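You operate a simulated robot arm through the tools that you are given. There is no shell and no other tool.

You are at the controls of a simulated robot arm. One attempt, no reset.

Task
Finish weighing the order on the slip.
Fine: 100 g weight on the green plate, the dial adds the rest; sweets into the scoop pan till the display shows LEVEL; lock the beam last. Where these are worked on the way, their far stop is far enough and under half their travel is too little: beam lock.

The check looks at the end state, three seconds after you hand in, the way a careful person would. Anything else that was tipped, shoved, dropped, spilled or broken makes it a failure.

Robot
A 7-joint arm with a two-finger parallel gripper on a trunk, on a base that drives. Base frame: it is fixed to the floor where the robot stands at the start and does not move with it; the origin is under the middle of the robot, x ahead of it, y to its left, z up. Lengths are in mm, angles in degrees, forces in N, time in s.
With the tool pointing down near the work surface it reaches from about 200 to 740 mm from the robot's upright axis, wherever it stands. Its first joint turns from -166.0 to 166.0 degrees. Places, roughly: balance dial [600, 300, 1000]; beam lock [600, 500, 1000]. Payload 1.57 kg.
The TCP is the grasp point between the finger pads, 30 mm short of the fingertips. In the tool frame z runs along the fingers and y along their closing line. The gripper opens to 110 mm. The fingers are 24 mm wide and 12 mm thick; the gripper's body (48 by 112 mm) begins 78 mm behind the TCP.
Orientation is told as [roll, pitch, yaw] about the base's x, y, z axes, in that order, counted from this pose: with the fingers straight down and closing along the base's y, the tool's x points along the base's -x, its y along +y and its z along -z.

Tools
- The arm moves only by the tool servo_tool. Its argument "steps" is a list of rows, each an object (a shift or turn left out is 0, a gripper value left out holds the last) with "delta_pos": the shift along the tool's x, y, z in mm, a list of three; "dr": the turn, a rotation vector about the tool's x, y, z in degrees, a list of three; "jaw": the opening in per cent of the stroke, from 0 (shut) to 100 (fully open). In form: [{"delta_pos": [x, y, z], "dr": [wx, wy, wz], "jaw": jaw}, ...]. A call has 1 to 20 rows; each row shifts and turns the commanded pose from where the row before left it, along the tool's axes as they then stand. Rows are played at 5 a second. More than 50 mm and 8.6 degrees between two rows, or a gripper value outside its range, and nothing of the call is played. A pose out of reach is approached as far as the arm can. The call stops where the force on the tool passes 40 N (or 10 N more than at its start, if that is more) or the arm is blocked; 0.2 s more then pass. Each finger travels about 45 mm/s and halts on what it meets, pressing with about 39 N; the grip force reading is that of the motor and also rises with nothing between the fingers. The clock runs only during rows and for 0.2 s after the last one: add rows that do not move to give the fingers time. The reply holds the time, the measured pose of the TCP, the force on the tool along the base axes, the opening and the grip force, in the units named above and with some noise, with the torque about the TCP (base axes, N m) and any sound that the robot's microphone picked up, and new pictures: "views" is both (left out), scene, wrist or none.
- Cameras (640 x 400 px; columns grow to the right, rows downward): "scene" is now at [29.6, 182.7, 1602.3]; the picture's right is [0.29, -0.96, 0.00], its down [-0.65, -0.20, -0.73] and it looks along [0.70, 0.21, -0.68] (base axes); focal length 248 px, centre (320, 200). "wrist" rides on the gripper at [70, 16, -141] in the tool frame; the picture's right is [-0.23, 0.97, 0.00], its down [-0.86, -0.20, -0.48] and it looks along [-0.47, -0.11, 0.88] (tool axes); focal length 222 px, centre (320, 200). There is no depth. A picture from a camera that has moved, and an enlarged one, comes with that camera's place and axes in the base frame and with its lens. The place of the scene camera against the robot may be out by one fixed shift of up to 18 mm in any direction.
- slide_trunk(by): slides the trunk up (or, below 0, down) by that many mm; the arm and the scene camera ride with it, the base frame stays. It gives what a move gives, with no picture.
- roll_base(legs): drives the robot by 1 to 6 legs, each [ahead, turn to the left] in mm and degrees, along the robot's own axes; the way and the turn of a leg run together, so that a leg with both is an arc; at most 1500 mm and 180 degrees a leg. The arm and the cameras ride along, it lands a little off, and it stops where it bumps. It gives what a move gives, and a new picture of the scene camera.
- aim_head(pan, tilt): turns the head with the scene camera to pan (to the left, within 155 degrees either way) and tilt (down, from -29 to 69), counted from straight ahead of the robot. It gives what a move gives, and a new picture of the scene camera.
- zoom(camera, box): a new picture of the part [left, top, right, bottom] of that camera's present view, enlarged. The clock stands still meanwhile.
- finish_job(): hands the job in; it is judged then, once.

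Nothing tells you exact positions but the pictures and the camera data. Unless the task says otherwise, let go and move clear before handing in.

The tools are called after "Call:" as name(argument=value, ...) on one line, values as JSON. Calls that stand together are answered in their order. servo_tool: Moves the arm, as the interface text tells. Its arguments: {"type":"object","properties":{"steps":{"type":"array","items":{"type":"object","properties":{"delta_pos":{"type":"array","items":{"type":"number"}},"dr":{"type":"array","items":{"type":"number"}},"jaw":{"type":"number"}}}},"views":{"type":"string","enum":["both","scene","wrist","none"]}},"required":["steps"]} The other tools are called the same way: slide_trunk (by) slides the trunk up or down; roll_base (legs) drives the base; aim_head (pan, tilt) turns the head that bears the scene camera; zoom (camera, box) takes an enlarged picture of a part of a camera's view; finish_job () hands the job in.

At the start:

```text
time: 0.0
eef_pos: [329.4, 241.1, 1386.8]
ee_rot: [0.0, 0.0, 0.0]
force: [-1.0, -0.8, 0.9]
torque: [0.0, 0.02, -0.02]
finger_gap: 109.8
grip_force: 0.1
trunk travel left (down, up): [-538.0, 52.0]
robot x, y, heading: [1.3, -2.0, -0.1]
head pan, tilt: [16.8, 42.8]
```

scene: 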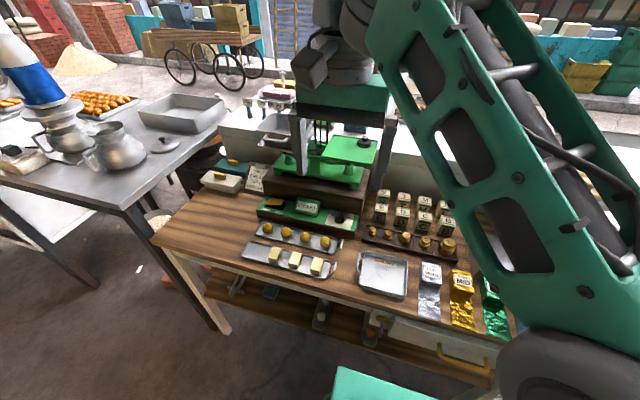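
wrist: 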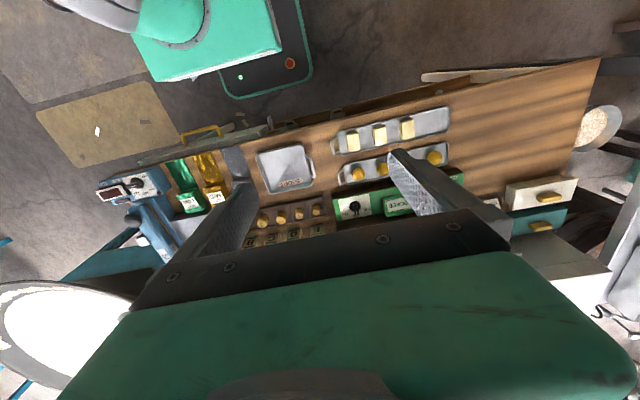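

I see a workbench with a green balance, trays of sweets, weights and a slip. First I'll look closer at the slip, display, dial and weights.

Call:
zoom(camera="scene", box=[190, 100, 350, 200])

Call:
zoom(camera="scene", box=[230, 180, 390, 280])

Call:
zoom(camera="scene", box=[340, 180, 500, 280])

Call:
zoom(camera="scene", box=[280, 100, 400, 190])

Call:
zoom(camera="wrist", box=[320, 100, 480, 220])

```text
4.00 times, centred on (270, 150) of scene
camera zoom: at [29.6, 182.7, 1602.3], right [0.29, -0.96, 0.0], down [-0.65, -0.2, -0.73], along [0.7, 0.21, -0.68], focal length 993 px, centre (520, 400)
```

zoom: 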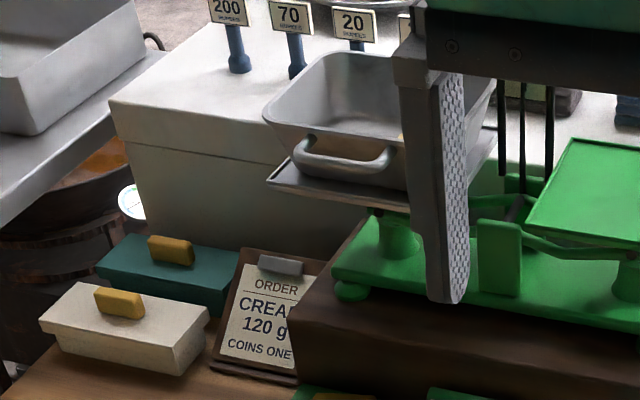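

```text
4.00 times, centred on (310, 230) of scene
camera zoom: at [29.6, 182.7, 1602.3], right [0.29, -0.96, 0.0], down [-0.65, -0.2, -0.73], along [0.7, 0.21, -0.68], focal length 993 px, centre (360, 80)
```

zoom: 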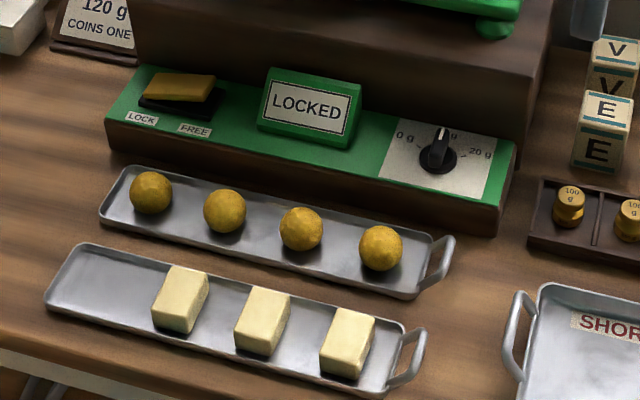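

```text
4.00 times, centred on (420, 230) of scene
camera zoom: at [29.6, 182.7, 1602.3], right [0.29, -0.96, 0.0], down [-0.65, -0.2, -0.73], along [0.7, 0.21, -0.68], focal length 993 px, centre (-80, 80)
```

zoom: 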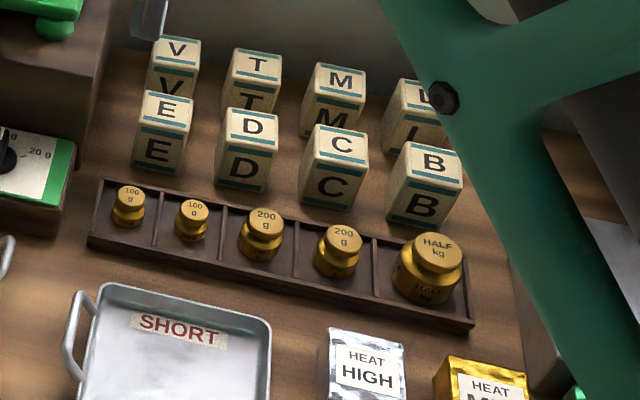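

```text
4.44 times, centred on (340, 145) of scene
camera zoom: at [29.6, 182.7, 1602.3], right [0.29, -0.96, 0.0], down [-0.65, -0.2, -0.73], along [0.7, 0.21, -0.68], focal length 1103 px, centre (231, 444)
```

zoom: 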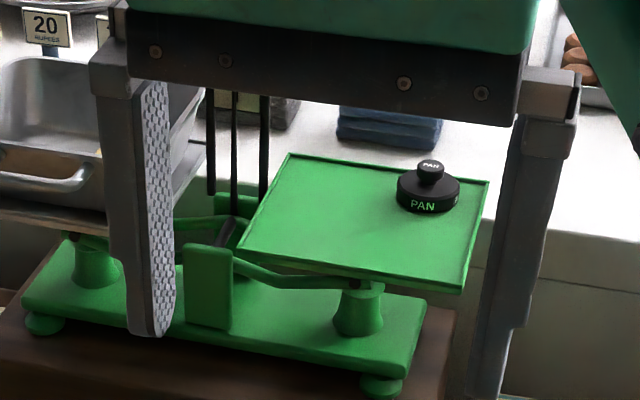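

```text
3.33 times, centred on (400, 160) of wrist
camera zoom: at [260.2, 257.2, 1529.0], right [0.23, 0.97, 0.0], down [0.86, -0.2, 0.48], along [0.47, -0.11, -0.88], focal length 740 px, centre (53, 333)
```

zoom: 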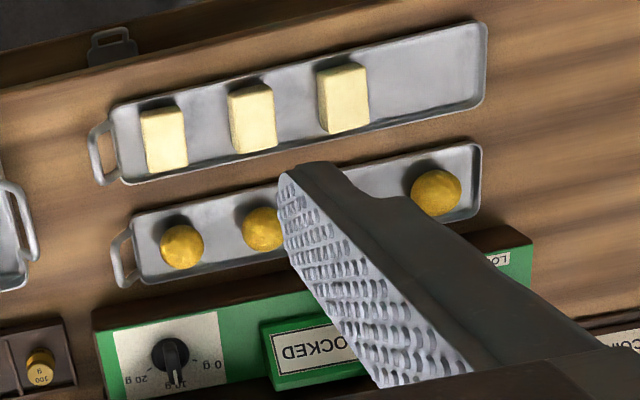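

The slip is partly hidden by a finger: "CREAM 120 g, COINS ONE…". I'll move the arm to the right to read it and look into the scoop pan.

Call:
servo_tool(steps=[{"delta_pos": [0, -50, 0]}, {"delta_pos": [0, -50, 0]}, {"delta_pos": [0, -50, 0]}, {"delta_pos": [0, -50, 0]}, {"delta_pos": [0, -50, 0]}], views="both")

```text
time: 1.1
eef_pos: [328.6, 28.8, 1387.7]
ee_rot: [0.1, -0.6, -1.2]
force: [7.4, 2.3, -12.4]
torque: [-0.32, 0.44, -0.14]
finger_gap: 110.0
grip_force: 0.0
trunk travel left (down, up): [-538.0, 52.0]
robot x, y, heading: [-1.6, -3.3, -0.4]
head pan, tilt: [16.8, 42.8]
stopped in row 5: the force on the tool passed its limit at 119 N (the readings are from after the stop); the commanded pose is now the measured one
camera scene: at [29.6, 183.0, 1602.3], right [0.29, -0.96, 0.0], down [-0.65, -0.2, -0.73], along [0.7, 0.21, -0.68], focal length 248 px, centre (320, 200)
camera wrist: at [259.4, 46.2, 1529.4], right [0.25, 0.97, 0.0], down [0.85, -0.22, 0.49], along [0.47, -0.12, -0.87], focal length 222 px, centre (320, 200)
```

scene: 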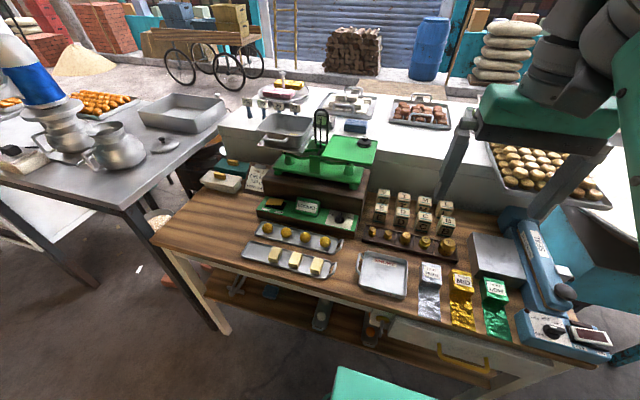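
wrist: 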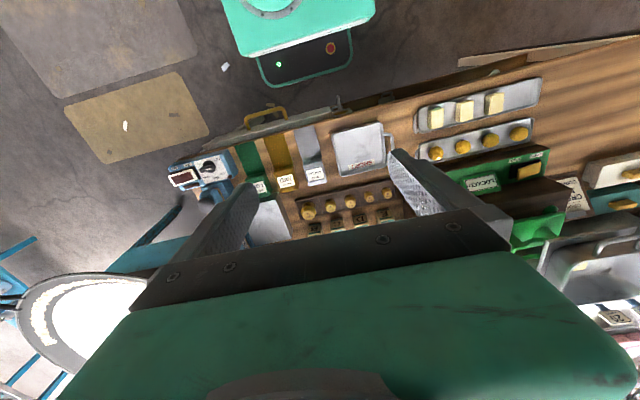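

The arm was stopped by some contact. I'll look at the surroundings and the slip before moving on.

Call:
zoom(camera="scene", box=[190, 100, 350, 200])

Call:
zoom(camera="scene", box=[235, 160, 275, 195])

Call:
zoom(camera="scene", box=[440, 0, 640, 125])

Call:
zoom(camera="wrist", box=[480, 100, 640, 320])

```text
4.00 times, centred on (270, 150) of scene
camera zoom: at [29.6, 183.0, 1602.3], right [0.29, -0.96, 0.0], down [-0.65, -0.2, -0.73], along [0.7, 0.21, -0.68], focal length 993 px, centre (520, 400)
```

zoom: 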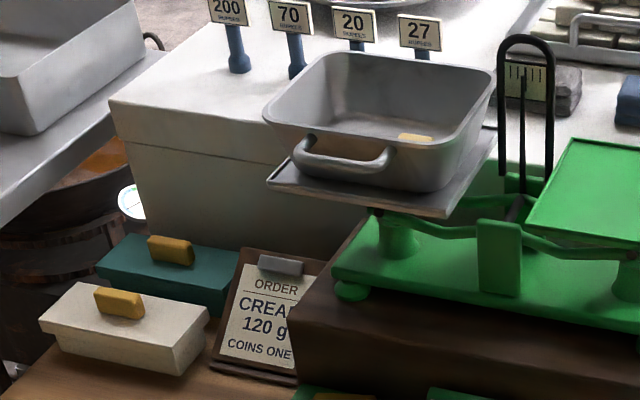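

```text
11.43 times, centred on (255, 178) of scene
camera zoom: at [29.6, 183.0, 1602.3], right [0.29, -0.96, 0.0], down [-0.65, -0.2, -0.73], along [0.7, 0.21, -0.68], focal length 2836 px, centre (1063, 457)
```

zoom: 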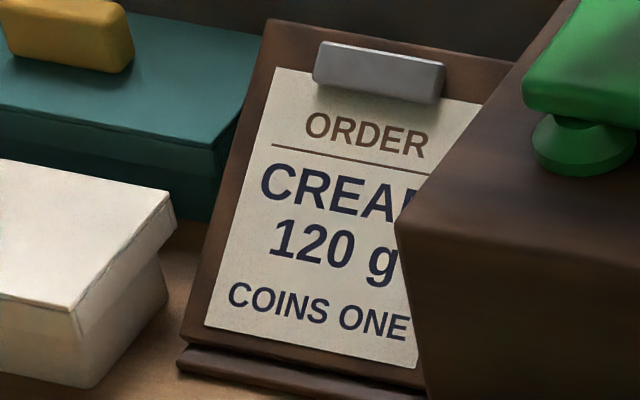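

```text
3.20 times, centred on (540, 62) of scene
camera zoom: at [29.6, 183.0, 1602.3], right [0.29, -0.96, 0.0], down [-0.65, -0.2, -0.73], along [0.7, 0.21, -0.68], focal length 794 px, centre (-384, 640)
```

zoom: 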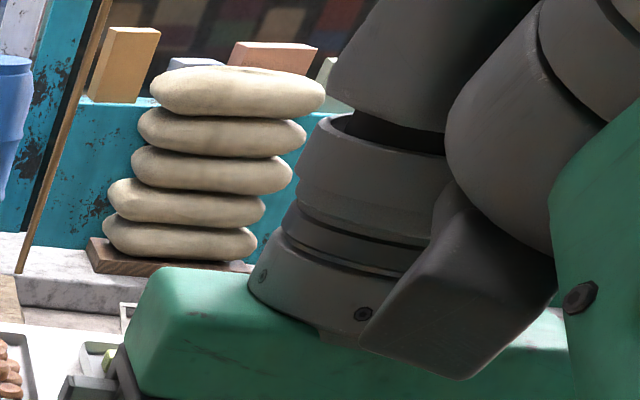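

```text
1.82 times, centred on (560, 210) of wrist
camera zoom: at [259.4, 46.2, 1529.4], right [0.25, 0.97, 0.0], down [0.85, -0.22, 0.49], along [0.47, -0.12, -0.87], focal length 404 px, centre (-116, 182)
```

zoom: 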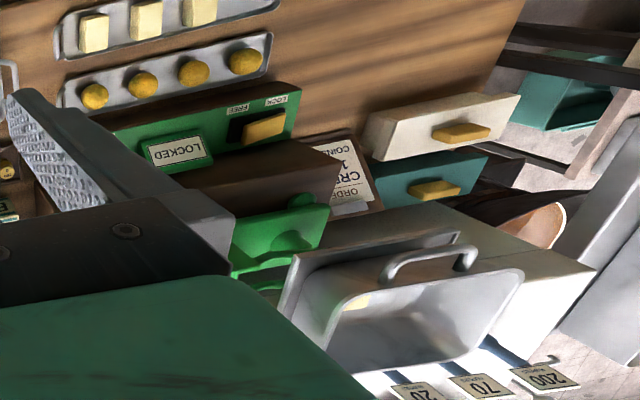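

The slip reads CREAM 120 g, COINS ONE…, with the end hidden by the plinth. I'll back away from the contact and move the wrist camera left to read the rest and look into the pan.

Call:
servo_tool(steps=[{"delta_pos": [0, 30, 0]}, {"delta_pos": [0, 50, 0]}, {"delta_pos": [0, 50, 0]}, {"delta_pos": [0, 50, 0]}, {"delta_pos": [0, 50, 0]}, {"delta_pos": [0, 50, 0]}, {"delta_pos": [0, 50, 0]}, {"delta_pos": [0, 50, 0]}], views="both")

```text
time: 2.9
eef_pos: [328.0, 390.1, 1357.8]
ee_rot: [0.2, -0.6, -1.1]
force: [-0.2, -0.2, -0.2]
torque: [0.0, -0.03, -0.02]
finger_gap: 109.9
grip_force: 0.0
out of reach, approached as far as the arm can: row 6, 7, 8
trunk travel left (down, up): [-538.0, 52.0]
robot x, y, heading: [-1.8, -2.1, 0.0]
head pan, tilt: [16.8, 42.8]
camera scene: at [29.3, 182.9, 1602.3], right [0.29, -0.96, 0.0], down [-0.65, -0.2, -0.73], along [0.7, 0.21, -0.68], focal length 248 px, centre (320, 200)
camera wrist: at [258.5, 406.1, 1499.9], right [0.25, 0.97, 0.01], down [0.85, -0.22, 0.49], along [0.47, -0.12, -0.87], focal length 222 px, centre (320, 200)
```

scene: 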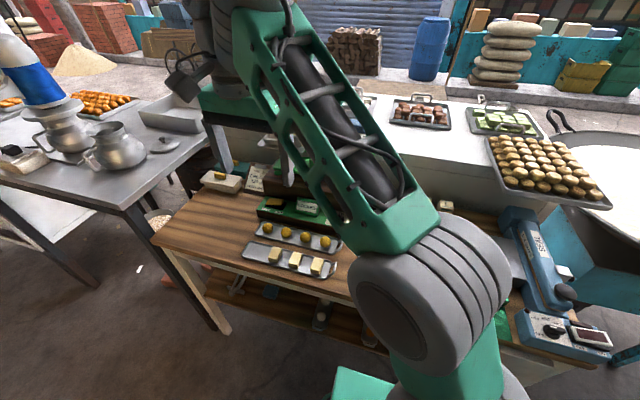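
wrist: 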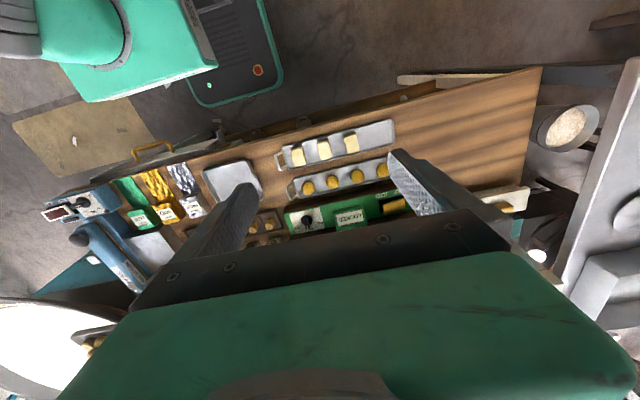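

The rest of the slip is still hidden, and the scoop pan looks too far for this stance, at about x 740, y 520. I plan to drive the base left, so I'll check the floor first.

Call:
aim_head(pan=60, tilt=60)

Call:
aim_head(pan=0, tilt=69)

Call:
aim_head(pan=100, tilt=40)

Call:
aim_head(pan=150, tilt=50)

```text
time: 4.0
eef_pos: [329.4, 387.7, 1357.2]
ee_rot: [0.1, -0.6, -1.2]
force: [0.4, 0.0, -0.1]
torque: [-0.01, -0.01, 0.01]
finger_gap: 110.0
grip_force: 0.1
trunk travel left (down, up): [-538.0, 52.0]
robot x, y, heading: [-0.9, -2.8, 0.1]
head pan, tilt: [60.0, 60.0]
camera scene: at [-16.5, 216.5, 1579.7], right [0.87, -0.5, 0.0], down [-0.43, -0.75, -0.5], along [0.25, 0.43, -0.87], focal length 248 px, centre (320, 200)
```

scene: 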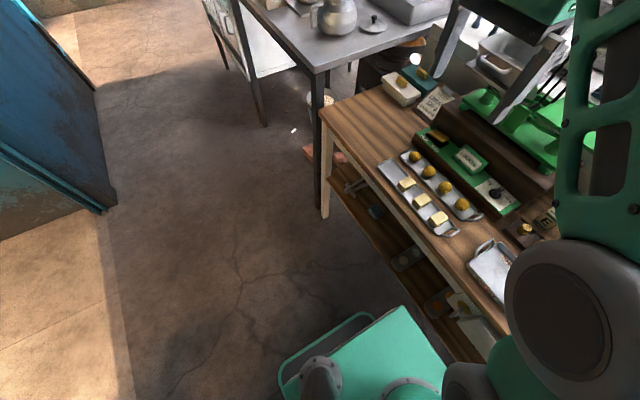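

```text
time: 5.3
eef_pos: [329.2, 387.2, 1357.7]
ee_rot: [0.1, -0.5, -1.1]
force: [0.3, -0.3, -0.3]
torque: [0.02, 0.01, 0.01]
finger_gap: 110.1
grip_force: 0.0
trunk travel left (down, up): [-538.0, 52.0]
robot x, y, heading: [-0.3, 1.5, -0.2]
head pan, tilt: [0.0, 68.8]
camera scene: at [6.0, 158.8, 1570.3], right [0.0, -1.0, 0.0], down [-0.93, 0.0, -0.36], along [0.36, 0.0, -0.93], focal length 248 px, centre (320, 200)
```

scene: 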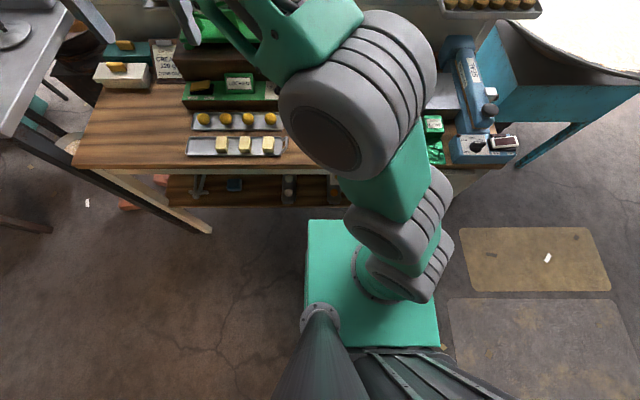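

```text
time: 7.1
eef_pos: [329.2, 388.9, 1357.1]
ee_rot: [0.1, -0.5, -1.0]
force: [-0.3, 0.7, 0.3]
torque: [-0.02, 0.0, -0.02]
finger_gap: 109.9
grip_force: 0.0
trunk travel left (down, up): [-538.0, 52.0]
robot x, y, heading: [-0.7, 1.3, 0.1]
head pan, tilt: [100.0, 40.0]
camera scene: at [-64.6, 242.5, 1606.4], right [0.98, 0.17, 0.0], down [0.11, -0.63, -0.77], along [-0.13, 0.75, -0.64], focal length 248 px, centre (320, 200)
```

scene: 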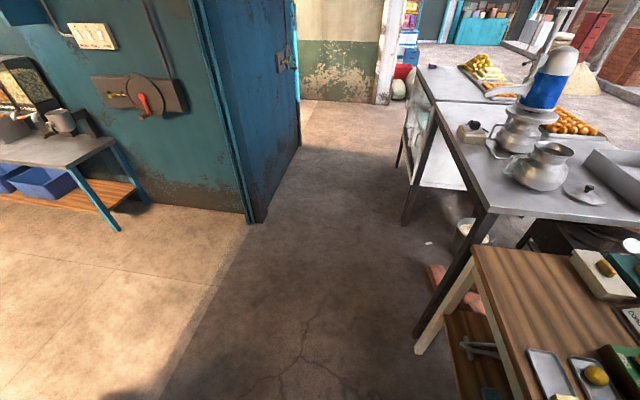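

```text
time: 8.2
eef_pos: [327.9, 388.4, 1358.0]
ee_rot: [0.1, -0.5, -1.0]
force: [0.6, 0.0, 0.2]
torque: [-0.02, -0.03, 0.0]
finger_gap: 110.2
grip_force: 0.1
trunk travel left (down, up): [-538.0, 52.0]
robot x, y, heading: [0.5, -0.8, 0.2]
head pan, tilt: [150.0, 50.0]
camera scene: at [-116.6, 197.4, 1592.3], right [0.5, 0.87, 0.0], down [0.66, -0.38, -0.64], along [-0.56, 0.32, -0.77], focal length 248 px, centre (320, 200)
```

scene: 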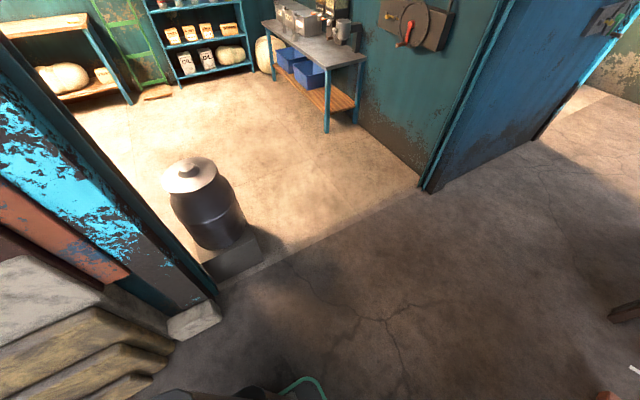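

The floor to the left is clear, and there is about 900 mm behind. I'll aim the head forward, back off, shift left about 430 mm and come back to the bench.

Call:
roll_base(legs=[[-250, 0], [0, 90], [430, 0], [0, -90]])

Call:
aim_head(pan=0, tilt=55)

```text
time: 19.9
eef_pos: [121.6, 802.2, 1358.2]
ee_rot: [0.1, -0.5, -4.4]
force: [0.0, 0.5, 0.0]
torque: [0.03, 0.04, -0.01]
finger_gap: 109.8
grip_force: 0.0
trunk travel left (down, up): [-538.0, 52.0]
robot x, y, heading: [-232.1, 432.9, -3.4]
head pan, tilt: [150.0, 50.0]
camera scene: at [-334.1, 637.7, 1592.3], right [0.55, 0.84, 0.0], down [0.64, -0.42, -0.64], along [-0.54, 0.35, -0.77], focal length 248 px, centre (320, 200)
```

scene: 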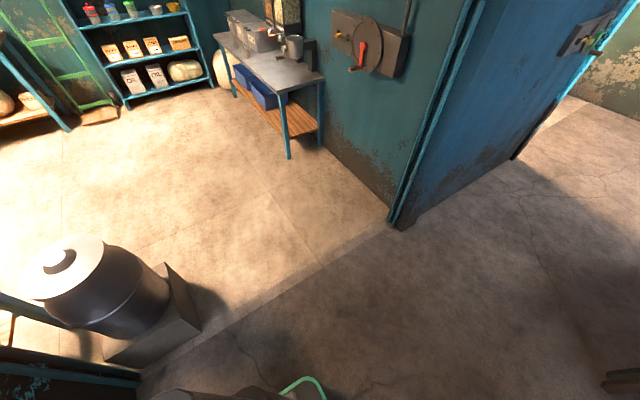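

```text
time: 22.2
eef_pos: [122.3, 802.7, 1358.2]
ee_rot: [0.1, -0.6, -4.3]
force: [-0.6, 0.6, 0.4]
torque: [-0.04, 0.02, 0.0]
finger_gap: 110.0
grip_force: 0.1
trunk travel left (down, up): [-538.0, 52.0]
robot x, y, heading: [-226.6, 436.7, -3.3]
head pan, tilt: [0.0, 55.0]
camera scene: at [-197.8, 591.5, 1585.7], right [-0.06, -1.0, 0.0], down [-0.82, 0.05, -0.57], along [0.57, -0.03, -0.82], focal length 248 px, centre (320, 200)
```

scene: 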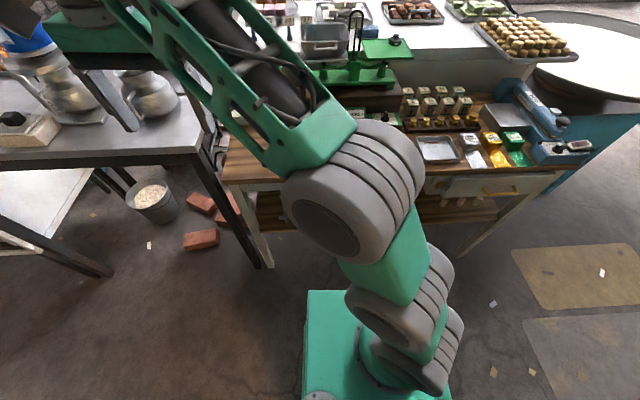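

I'm now at about (-230, 435) with a heading error of -3.3°. I'll bring the arm in front, away from the pots, then correct the heading and drive up to the bench.

Call:
servo_tool(steps=[{"delta_pos": [0, -50, 0]}, {"delta_pos": [0, -50, 0]}, {"delta_pos": [0, -50, 0]}, {"delta_pos": [0, -50, 0]}, {"delta_pos": [0, -30, 0]}], views="none")

Call:
roll_base(legs=[[0, 3.3], [225, 0]])

```text
time: 23.4
eef_pos: [103.8, 574.5, 1358.4]
ee_rot: [0.1, -0.5, -4.5]
force: [-0.2, -0.6, 0.2]
torque: [0.0, 0.04, -0.01]
finger_gap: 109.8
grip_force: 0.1
trunk travel left (down, up): [-538.0, 52.0]
robot x, y, heading: [-227.5, 436.2, -3.1]
head pan, tilt: [0.0, 55.0]
```

```text
time: 25.5
eef_pos: [316.0, 593.4, 1357.7]
ee_rot: [0.1, -0.5, -1.0]
force: [-0.4, 0.3, -0.2]
torque: [0.01, 0.01, 0.03]
finger_gap: 110.1
grip_force: 0.1
trunk travel left (down, up): [-538.0, 52.0]
robot x, y, heading: [-6.9, 436.2, 0.2]
head pan, tilt: [0.0, 55.0]
camera scene: at [15.6, 592.8, 1585.7], right [0.0, -1.0, 0.0], down [-0.82, 0.0, -0.57], along [0.57, 0.0, -0.82], focal length 248 px, centre (320, 200)
```

scene: 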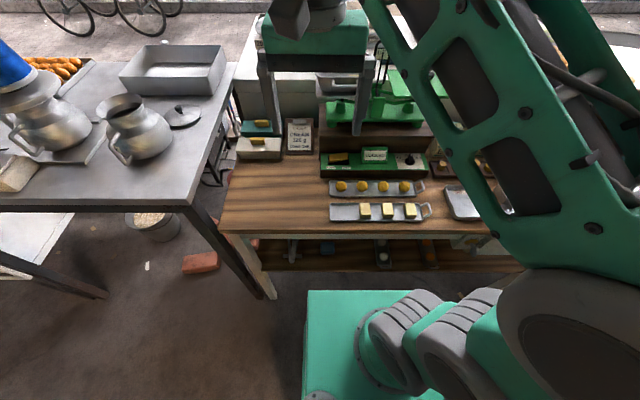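

Call:
zoom(camera="scene", box=[270, 105, 350, 165])

Call:
zoom(camera="scene", box=[310, 130, 450, 230])

Call:
aim_head(pan=-10, tilt=40)

```text
6.67 times, centred on (310, 135) of scene
camera zoom: at [15.6, 592.8, 1585.7], right [0.0, -1.0, 0.0], down [-0.82, 0.0, -0.57], along [0.57, 0.0, -0.82], focal length 1654 px, centre (387, 633)
```

zoom: 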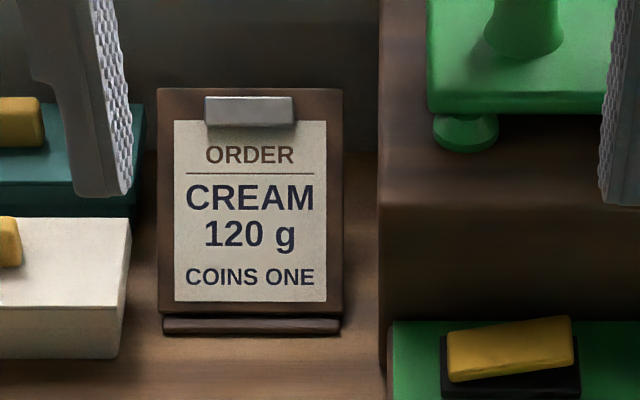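

```text
4.00 times, centred on (380, 180) of scene
camera zoom: at [15.6, 592.8, 1585.7], right [0.0, -1.0, 0.0], down [-0.82, 0.0, -0.57], along [0.57, 0.0, -0.82], focal length 993 px, centre (80, 280)
```

zoom: 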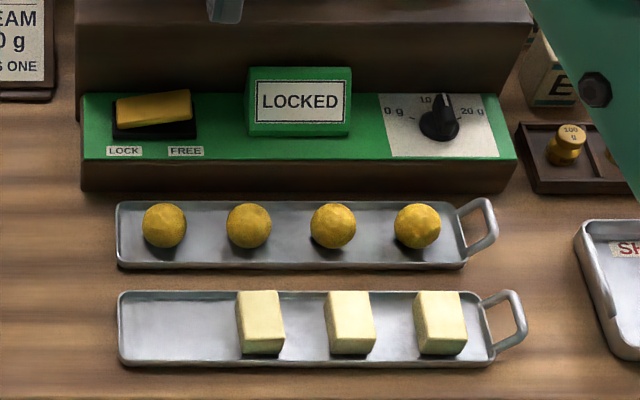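

```text
time: 26.3
eef_pos: [315.7, 594.5, 1357.0]
ee_rot: [0.1, -0.6, -1.0]
force: [0.9, -0.2, 0.6]
torque: [-0.03, -0.02, 0.0]
finger_gap: 110.0
grip_force: 0.0
trunk travel left (down, up): [-538.0, 52.0]
robot x, y, heading: [-9.2, 434.0, 0.2]
head pan, tilt: [-10.0, 40.0]
camera scene: at [26.4, 578.1, 1606.4], right [-0.17, -0.99, 0.0], down [-0.63, 0.11, -0.77], along [0.75, -0.13, -0.64], focal length 248 px, centre (320, 200)
```

scene: 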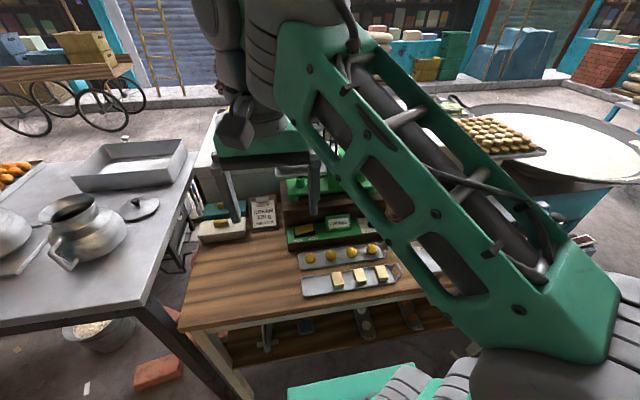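

The full slip says CREAM 120 g, COINS ONE, so it's the 100 g weight plus 20 g on the dial, filled with cream blocks. I'll take wrist views of the balance and controls.

Call:
servo_tool(steps=[{"delta_pos": [0, -50, 0]}, {"delta_pos": [0, -50, 0]}, {"delta_pos": [0, -30, 40]}, {"delta_pos": [0, 0, 0]}], views="both")

```text
time: 27.3
eef_pos: [313.6, 464.5, 1316.1]
ee_rot: [0.2, -0.6, -1.0]
force: [-0.3, -0.5, -0.6]
torque: [0.02, -0.02, 0.0]
finger_gap: 109.9
grip_force: 0.0
trunk travel left (down, up): [-538.0, 52.0]
robot x, y, heading: [-6.6, 435.3, 0.2]
head pan, tilt: [-10.0, 40.0]
camera scene: at [26.4, 577.9, 1606.5], right [-0.17, -0.99, 0.0], down [-0.63, 0.11, -0.77], along [0.75, -0.13, -0.64], focal length 248 px, centre (320, 200)
camera wrist: at [244.3, 480.5, 1458.0], right [0.24, 0.97, 0.0], down [0.85, -0.22, 0.49], along [0.47, -0.11, -0.87], focal length 222 px, centre (320, 200)
```

scene: 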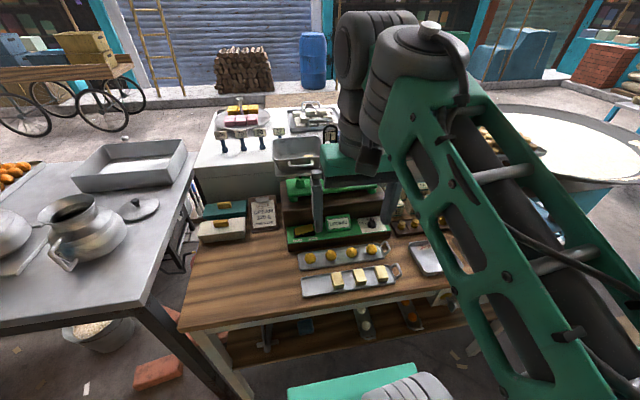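
wrist: 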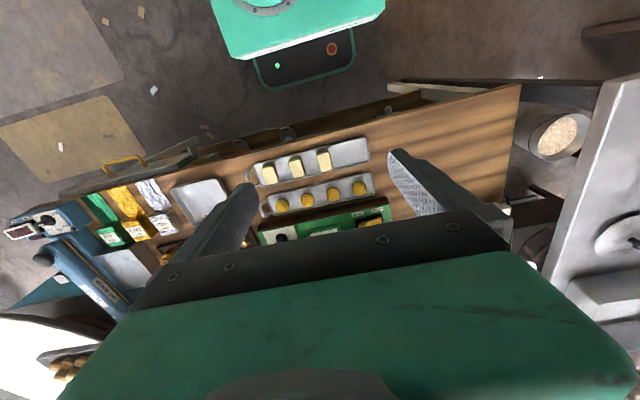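

Call:
zoom(camera="scene", box=[260, 120, 340, 170])

Call:
zoom(camera="scene", box=[280, 200, 360, 250])

Call:
zoom(camera="wrist", box=[240, 130, 400, 250])

```text
8.00 times, centred on (300, 145) of scene
camera zoom: at [26.4, 577.9, 1606.5], right [-0.17, -0.99, 0.0], down [-0.63, 0.11, -0.77], along [0.75, -0.13, -0.64], focal length 1985 px, centre (480, 640)
```

zoom: 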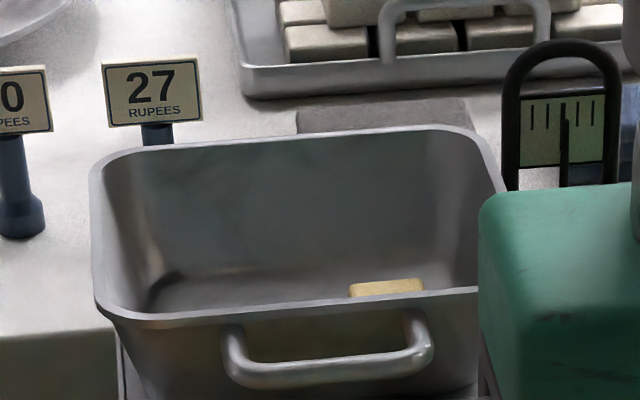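

```text
8.00 times, centred on (320, 225) of scene
camera zoom: at [26.4, 577.9, 1606.5], right [-0.17, -0.99, 0.0], down [-0.63, 0.11, -0.77], along [0.75, -0.13, -0.64], focal length 1985 px, centre (320, 0)
```

zoom: 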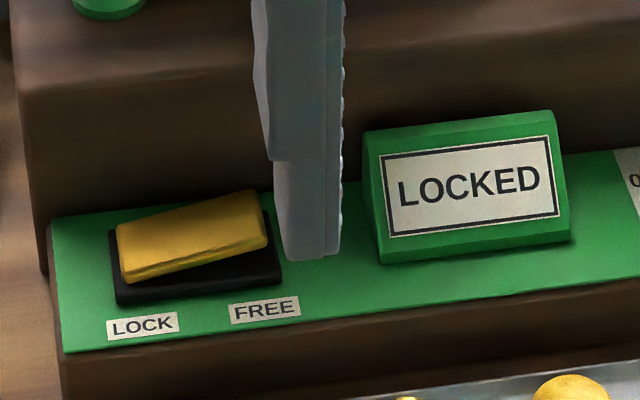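

```text
3.33 times, centred on (320, 190) of wrist
camera zoom: at [244.3, 480.5, 1458.0], right [0.24, 0.97, 0.0], down [0.85, -0.22, 0.49], along [0.47, -0.11, -0.87], focal length 740 px, centre (320, 233)
```

zoom: 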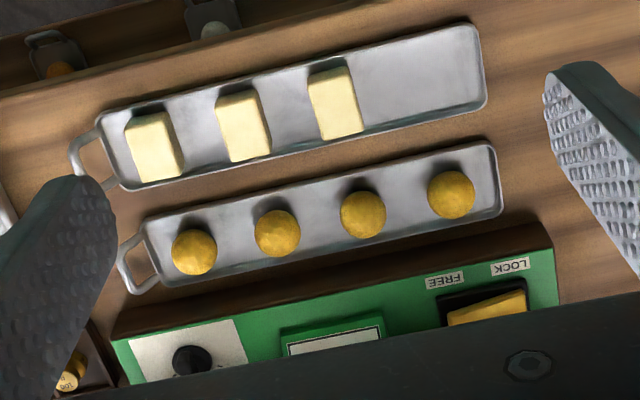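

The lock is a rocker with its left (LOCK) end down. The pan's bottom is around x 710, y 530, z 1190, and one cream block is already in it. I'll inch the base 40 mm ahead for reach and look again.

Call:
roll_base(legs=[[40, 0]])

Call:
aim_head(pan=-15, tilt=45)

```text
time: 28.2
eef_pos: [355.7, 463.8, 1315.9]
ee_rot: [0.2, -0.5, -1.0]
force: [0.6, -0.9, 0.2]
torque: [0.0, 0.04, 0.01]
finger_gap: 110.1
grip_force: 0.1
trunk travel left (down, up): [-538.0, 52.0]
robot x, y, heading: [34.4, 434.3, 0.1]
head pan, tilt: [-10.0, 40.0]
camera scene: at [67.7, 578.2, 1606.4], right [-0.17, -0.99, 0.0], down [-0.63, 0.11, -0.77], along [0.75, -0.13, -0.64], focal length 248 px, centre (320, 200)
```

scene: 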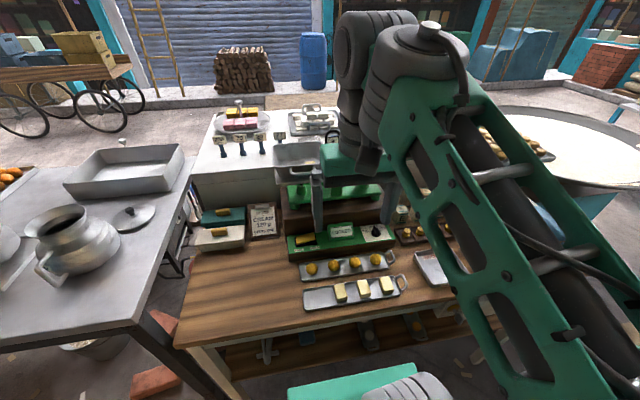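

```text
time: 28.8
eef_pos: [355.4, 464.9, 1315.4]
ee_rot: [0.1, -0.5, -0.9]
force: [0.2, -0.3, 0.3]
torque: [-0.01, -0.02, 0.0]
finger_gap: 110.3
grip_force: 0.2
trunk travel left (down, up): [-538.0, 52.0]
robot x, y, heading: [31.8, 435.8, 0.3]
head pan, tilt: [-15.0, 45.0]
camera scene: at [61.6, 571.9, 1599.2], right [-0.26, -0.97, 0.0], down [-0.68, 0.18, -0.71], along [0.68, -0.18, -0.71], focal length 248 px, centre (320, 200)
```

scene: 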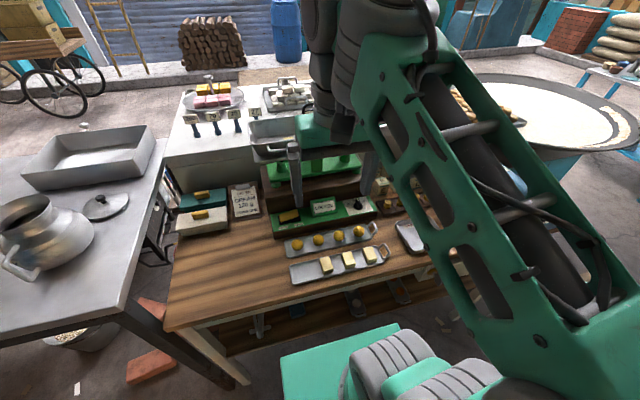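

Next I'll bring the wrist over the weight rack at about (607, 169, 960) for a close look, extending first so the arm doesn't fold on itself.

Call:
servo_tool(steps=[{"delta_pos": [-50, 0, 0]}, {"delta_pos": [-50, 0, 0]}, {"delta_pos": [-40, -30, 0]}, {"delta_pos": [0, -50, 0]}, {"delta_pos": [0, -50, 0]}, {"delta_pos": [0, -50, 0]}, {"delta_pos": [0, -50, 10]}, {"delta_pos": [0, -50, 40]}, {"delta_pos": [0, 0, 50]}, {"delta_pos": [0, 0, 0]}], views="both")

```text
refused: row 7 steps farther than a row can; nothing moved
```

Call:
servo_tool(steps=[{"delta_pos": [-50, 0, 0]}, {"delta_pos": [-50, 0, 0]}, {"delta_pos": [-40, -25, 0]}, {"delta_pos": [0, -48, 0]}, {"delta_pos": [0, -48, 0]}, {"delta_pos": [0, -48, 0]}, {"delta_pos": [0, -48, 10]}, {"delta_pos": [0, -48, 10]}, {"delta_pos": [0, -20, 40]}, {"delta_pos": [0, 0, 40]}, {"delta_pos": [0, 0, 0]}], views="both")

```text
time: 31.2
eef_pos: [488.3, 175.6, 1214.9]
ee_rot: [0.2, -0.5, -1.0]
force: [-0.2, 0.1, -0.1]
torque: [-0.01, 0.0, -0.02]
finger_gap: 109.8
grip_force: 0.0
trunk travel left (down, up): [-538.0, 52.0]
robot x, y, heading: [32.1, 433.7, 0.2]
head pan, tilt: [-15.0, 45.0]
camera scene: at [61.6, 571.7, 1599.2], right [-0.26, -0.97, 0.0], down [-0.68, 0.18, -0.71], along [0.68, -0.18, -0.71], focal length 248 px, centre (320, 200)
camera wrist: at [418.8, 193.1, 1358.6], right [0.24, 0.97, 0.0], down [0.85, -0.22, 0.49], along [0.47, -0.12, -0.87], focal length 222 px, centre (320, 200)
```

scene: 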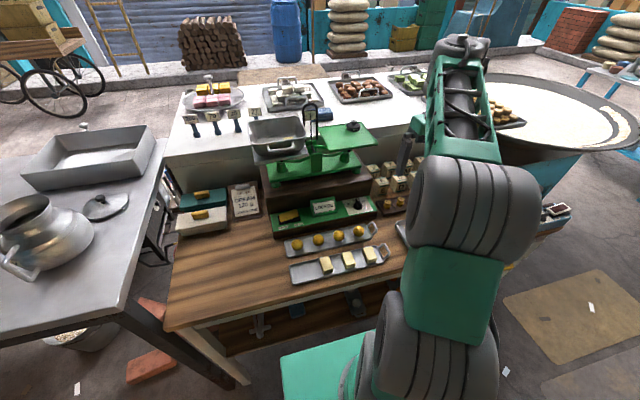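
wrist: 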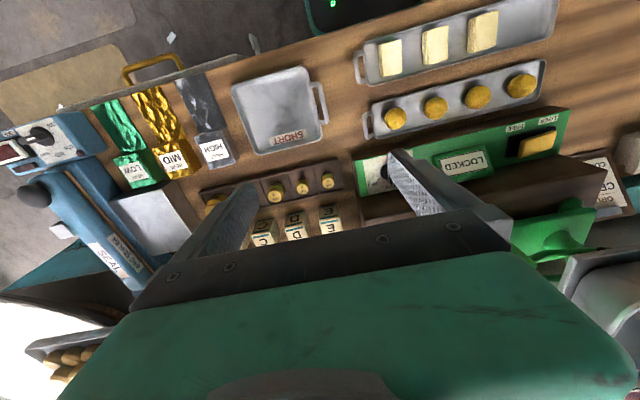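

Call:
zoom(camera="scene", box=[240, 95, 400, 195])

Call:
zoom(camera="wrist", box=[240, 140, 400, 250])

Call:
zoom(camera="scene", box=[350, 155, 430, 225])

```text
4.00 times, centred on (320, 145) of scene
camera zoom: at [61.6, 571.7, 1599.2], right [-0.26, -0.97, 0.0], down [-0.68, 0.18, -0.71], along [0.68, -0.18, -0.71], focal length 993 px, centre (320, 420)
```

zoom: 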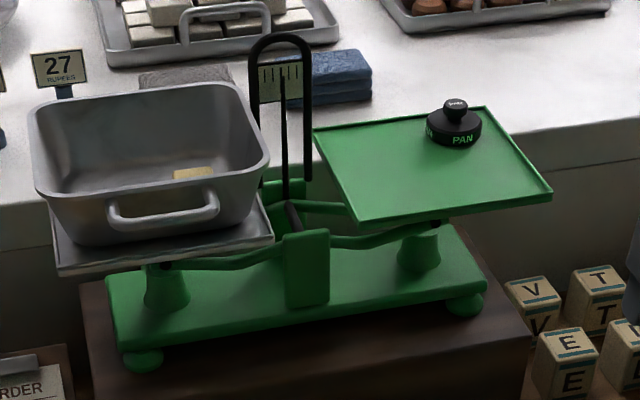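

```text
3.64 times, centred on (320, 195) of wrist
camera zoom: at [418.8, 193.1, 1358.6], right [0.24, 0.97, 0.0], down [0.85, -0.22, 0.49], along [0.47, -0.12, -0.87], focal length 808 px, centre (320, 218)
```

zoom: 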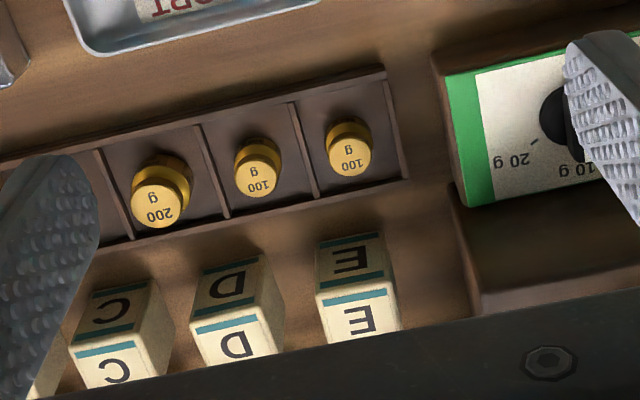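

```text
5.71 times, centred on (390, 190) of scene
camera zoom: at [61.6, 571.7, 1599.2], right [-0.26, -0.97, 0.0], down [-0.68, 0.18, -0.71], along [0.68, -0.18, -0.71], focal length 1418 px, centre (-80, 257)
```

zoom: 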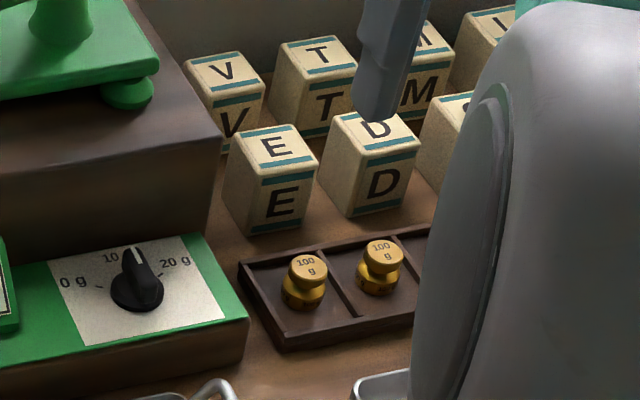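

The leftmost 100 g weight is at about (611, 162) with its top near z 928. I'll centre over it, narrow the jaws so they clear the neighbour, and descend part way.

Call:
servo_tool(steps=[{"delta_pos": [-45, -13, 0], "jaw": 42}, {"delta_pos": [-45, 0, 0]}, {"delta_pos": [-32, 0, 30]}, {"delta_pos": [0, 0, 45]}, {"delta_pos": [0, 0, 45]}, {"delta_pos": [0, 0, 45]}, {"delta_pos": [0, 0, 0]}, {"delta_pos": [0, 0, 0]}], views="both")

Call:
zoom(camera="wrist", box=[240, 130, 400, 230])

Call:
zoom(camera="scene", box=[330, 110, 450, 230])

```text
time: 33.0
eef_pos: [612.8, 162.0, 1055.0]
ee_rot: [0.0, -0.4, -1.1]
force: [-0.1, -0.1, -0.2]
torque: [0.02, -0.03, 0.01]
finger_gap: 46.2
grip_force: 0.2
trunk travel left (down, up): [-538.0, 52.0]
robot x, y, heading: [35.1, 434.0, 0.1]
head pan, tilt: [-15.0, 45.0]
camera scene: at [61.4, 571.8, 1599.2], right [-0.26, -0.97, 0.0], down [-0.68, 0.18, -0.71], along [0.68, -0.18, -0.71], focal length 248 px, centre (320, 200)
camera wrist: at [542.8, 179.3, 1196.0], right [0.24, 0.97, 0.0], down [0.85, -0.22, 0.49], along [0.47, -0.12, -0.87], focal length 222 px, centre (320, 200)
```

scene: 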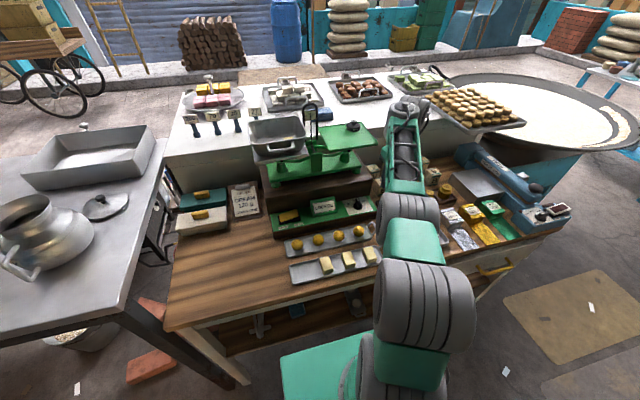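
wrist: 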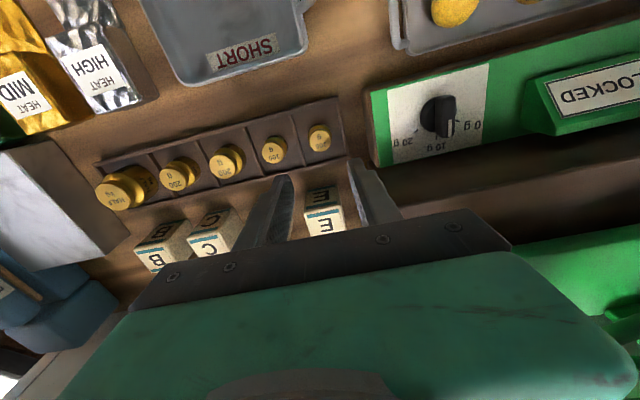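

```text
4.00 times, centred on (320, 180) of wrist
camera zoom: at [542.8, 179.3, 1196.0], right [0.24, 0.97, 0.0], down [0.85, -0.22, 0.49], along [0.47, -0.12, -0.87], focal length 888 px, centre (320, 280)
```

zoom: 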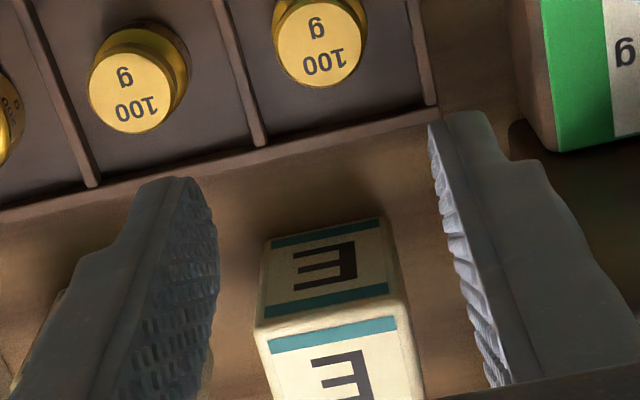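

```text
3.33 times, centred on (390, 170) of scene
camera zoom: at [61.4, 571.8, 1599.2], right [-0.26, -0.97, 0.0], down [-0.68, 0.18, -0.71], along [0.68, -0.18, -0.71], focal length 827 px, centre (87, 300)
```

zoom: 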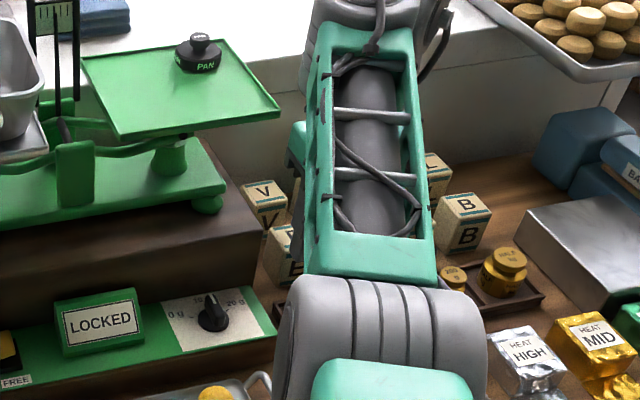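

Call:
servo_tool(steps=[{"delta_pos": [9, 2, 0]}, {"delta_pos": [0, 0, 35]}, {"delta_pos": [0, 0, 30]}, {"delta_pos": [0, 0, 0]}], views="wrist")

Call:
zoom(camera="wrist", box=[240, 130, 400, 230])

```text
time: 34.0
eef_pos: [611.1, 160.1, 993.4]
ee_rot: [0.2, -0.2, -1.0]
force: [0.6, -0.8, -0.3]
torque: [-0.02, -0.02, 0.02]
finger_gap: 46.2
grip_force: 0.2
out of reach, approached as far as the arm can: row 3
trunk travel left (down, up): [-538.0, 52.0]
robot x, y, heading: [35.7, 431.1, 0.3]
head pan, tilt: [-15.0, 45.0]
camera wrist: at [541.4, 177.5, 1136.9], right [0.24, 0.97, 0.0], down [0.85, -0.22, 0.48], along [0.47, -0.11, -0.88], focal length 222 px, centre (320, 200)
```

wrist: 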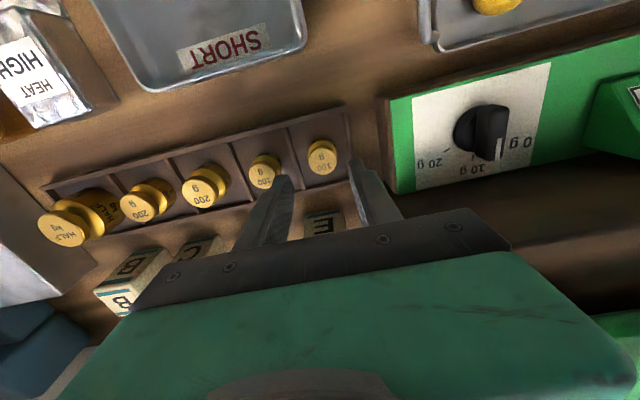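

```text
4.00 times, centred on (320, 180) of wrist
camera zoom: at [541.4, 177.5, 1136.9], right [0.24, 0.97, 0.0], down [0.85, -0.22, 0.48], along [0.47, -0.11, -0.88], focal length 888 px, centre (320, 280)
```

zoom: 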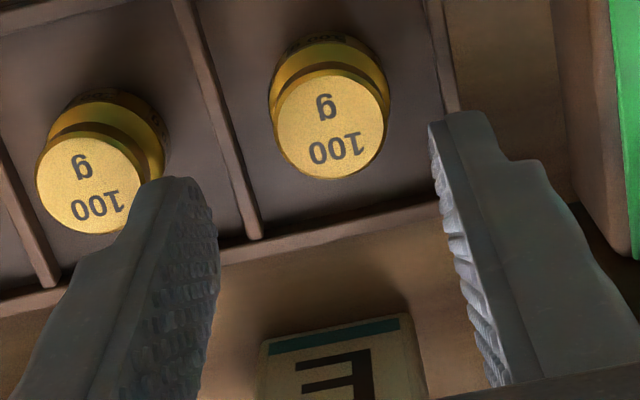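

The arm can't go lower with the trunk at this height. I'll raise the hand 200 mm, slide the trunk down 200 mm and look again.

Call:
servo_tool(steps=[{"delta_pos": [0, 0, -45]}, {"delta_pos": [0, 0, -50]}, {"delta_pos": [0, 0, -50]}, {"delta_pos": [0, 0, -50]}, {"delta_pos": [0, 0, -30]}, {"delta_pos": [0, 0, 0]}], views="none")

Call:
slide_trunk(by=-200)

Call:
aim_head(pan=-20, tilt=40)

Call:
zoom(camera="wrist", box=[240, 100, 400, 200])

```text
time: 35.4
eef_pos: [607.0, 161.1, 1220.1]
ee_rot: [0.1, -0.5, -1.0]
force: [-0.4, -0.1, -0.9]
torque: [-0.03, 0.0, -0.01]
finger_gap: 46.3
grip_force: 0.0
trunk travel left (down, up): [-538.0, 52.0]
robot x, y, heading: [34.5, 433.9, 0.1]
head pan, tilt: [-15.0, 45.0]
```

```text
time: 37.6
eef_pos: [606.4, 162.0, 1019.9]
ee_rot: [0.1, -0.5, -0.9]
force: [-0.4, 0.7, 0.2]
torque: [0.03, -0.01, -0.01]
finger_gap: 46.2
grip_force: 0.1
trunk travel left (down, up): [-338.0, 252.0]
robot x, y, heading: [31.8, 431.9, -0.0]
head pan, tilt: [-15.0, 45.0]
```

```text
time: 38.3
eef_pos: [605.2, 161.6, 1020.1]
ee_rot: [0.2, -0.5, -0.9]
force: [-0.6, -0.1, 0.2]
torque: [0.0, 0.01, 0.01]
finger_gap: 46.4
grip_force: 0.2
trunk travel left (down, up): [-338.0, 252.0]
robot x, y, heading: [33.2, 431.6, -0.1]
head pan, tilt: [-20.0, 40.0]
camera scene: at [62.9, 563.7, 1406.4], right [-0.34, -0.94, 0.0], down [-0.6, 0.22, -0.77], along [0.72, -0.26, -0.64], focal length 248 px, centre (320, 200)
```

scene: 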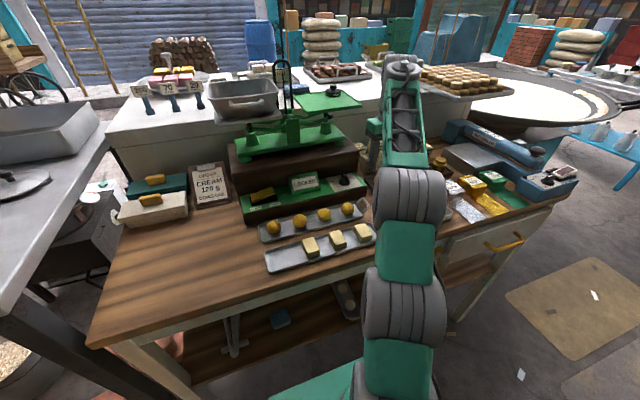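

```text
4.00 times, centred on (320, 150) of wrist
camera zoom: at [536.7, 178.0, 1161.4], right [0.24, 0.97, 0.0], down [0.85, -0.22, 0.49], along [0.47, -0.12, -0.87], focal length 888 px, centre (320, 400)
```

zoom: 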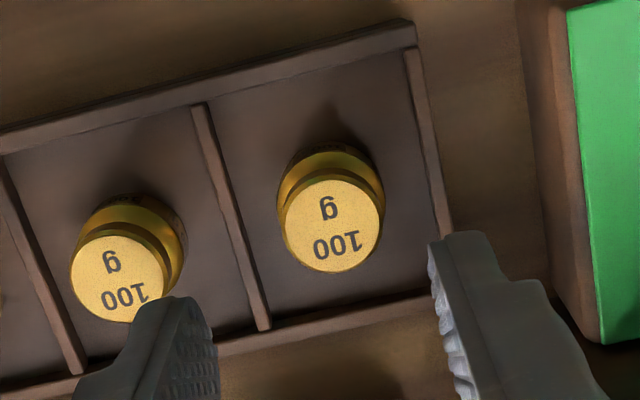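

Call:
servo_tool(steps=[{"delta_pos": [-1, 2, 25]}, {"delta_pos": [0, 0, 20]}, {"delta_pos": [0, 0, 0]}], views="none")

Call:
zoom(camera="wrist", box=[240, 110, 400, 210])

```text
time: 39.1
eef_pos: [608.4, 163.6, 973.2]
ee_rot: [0.1, -0.5, -1.0]
force: [-0.6, 0.4, -0.2]
torque: [-0.01, 0.04, -0.03]
finger_gap: 46.2
grip_force: 0.1
trunk travel left (down, up): [-338.0, 252.0]
robot x, y, heading: [33.3, 432.7, -0.0]
head pan, tilt: [-20.0, 40.0]
```

```text
4.00 times, centred on (320, 160) of wrist
camera zoom: at [538.8, 180.4, 1115.4], right [0.24, 0.97, 0.0], down [0.85, -0.22, 0.49], along [0.47, -0.12, -0.87], focal length 888 px, centre (320, 360)
```

zoom: 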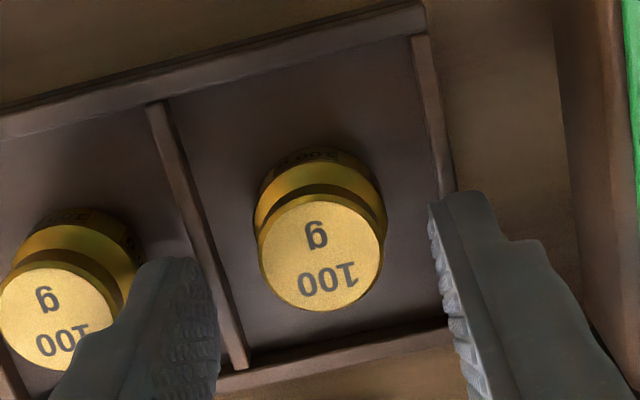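

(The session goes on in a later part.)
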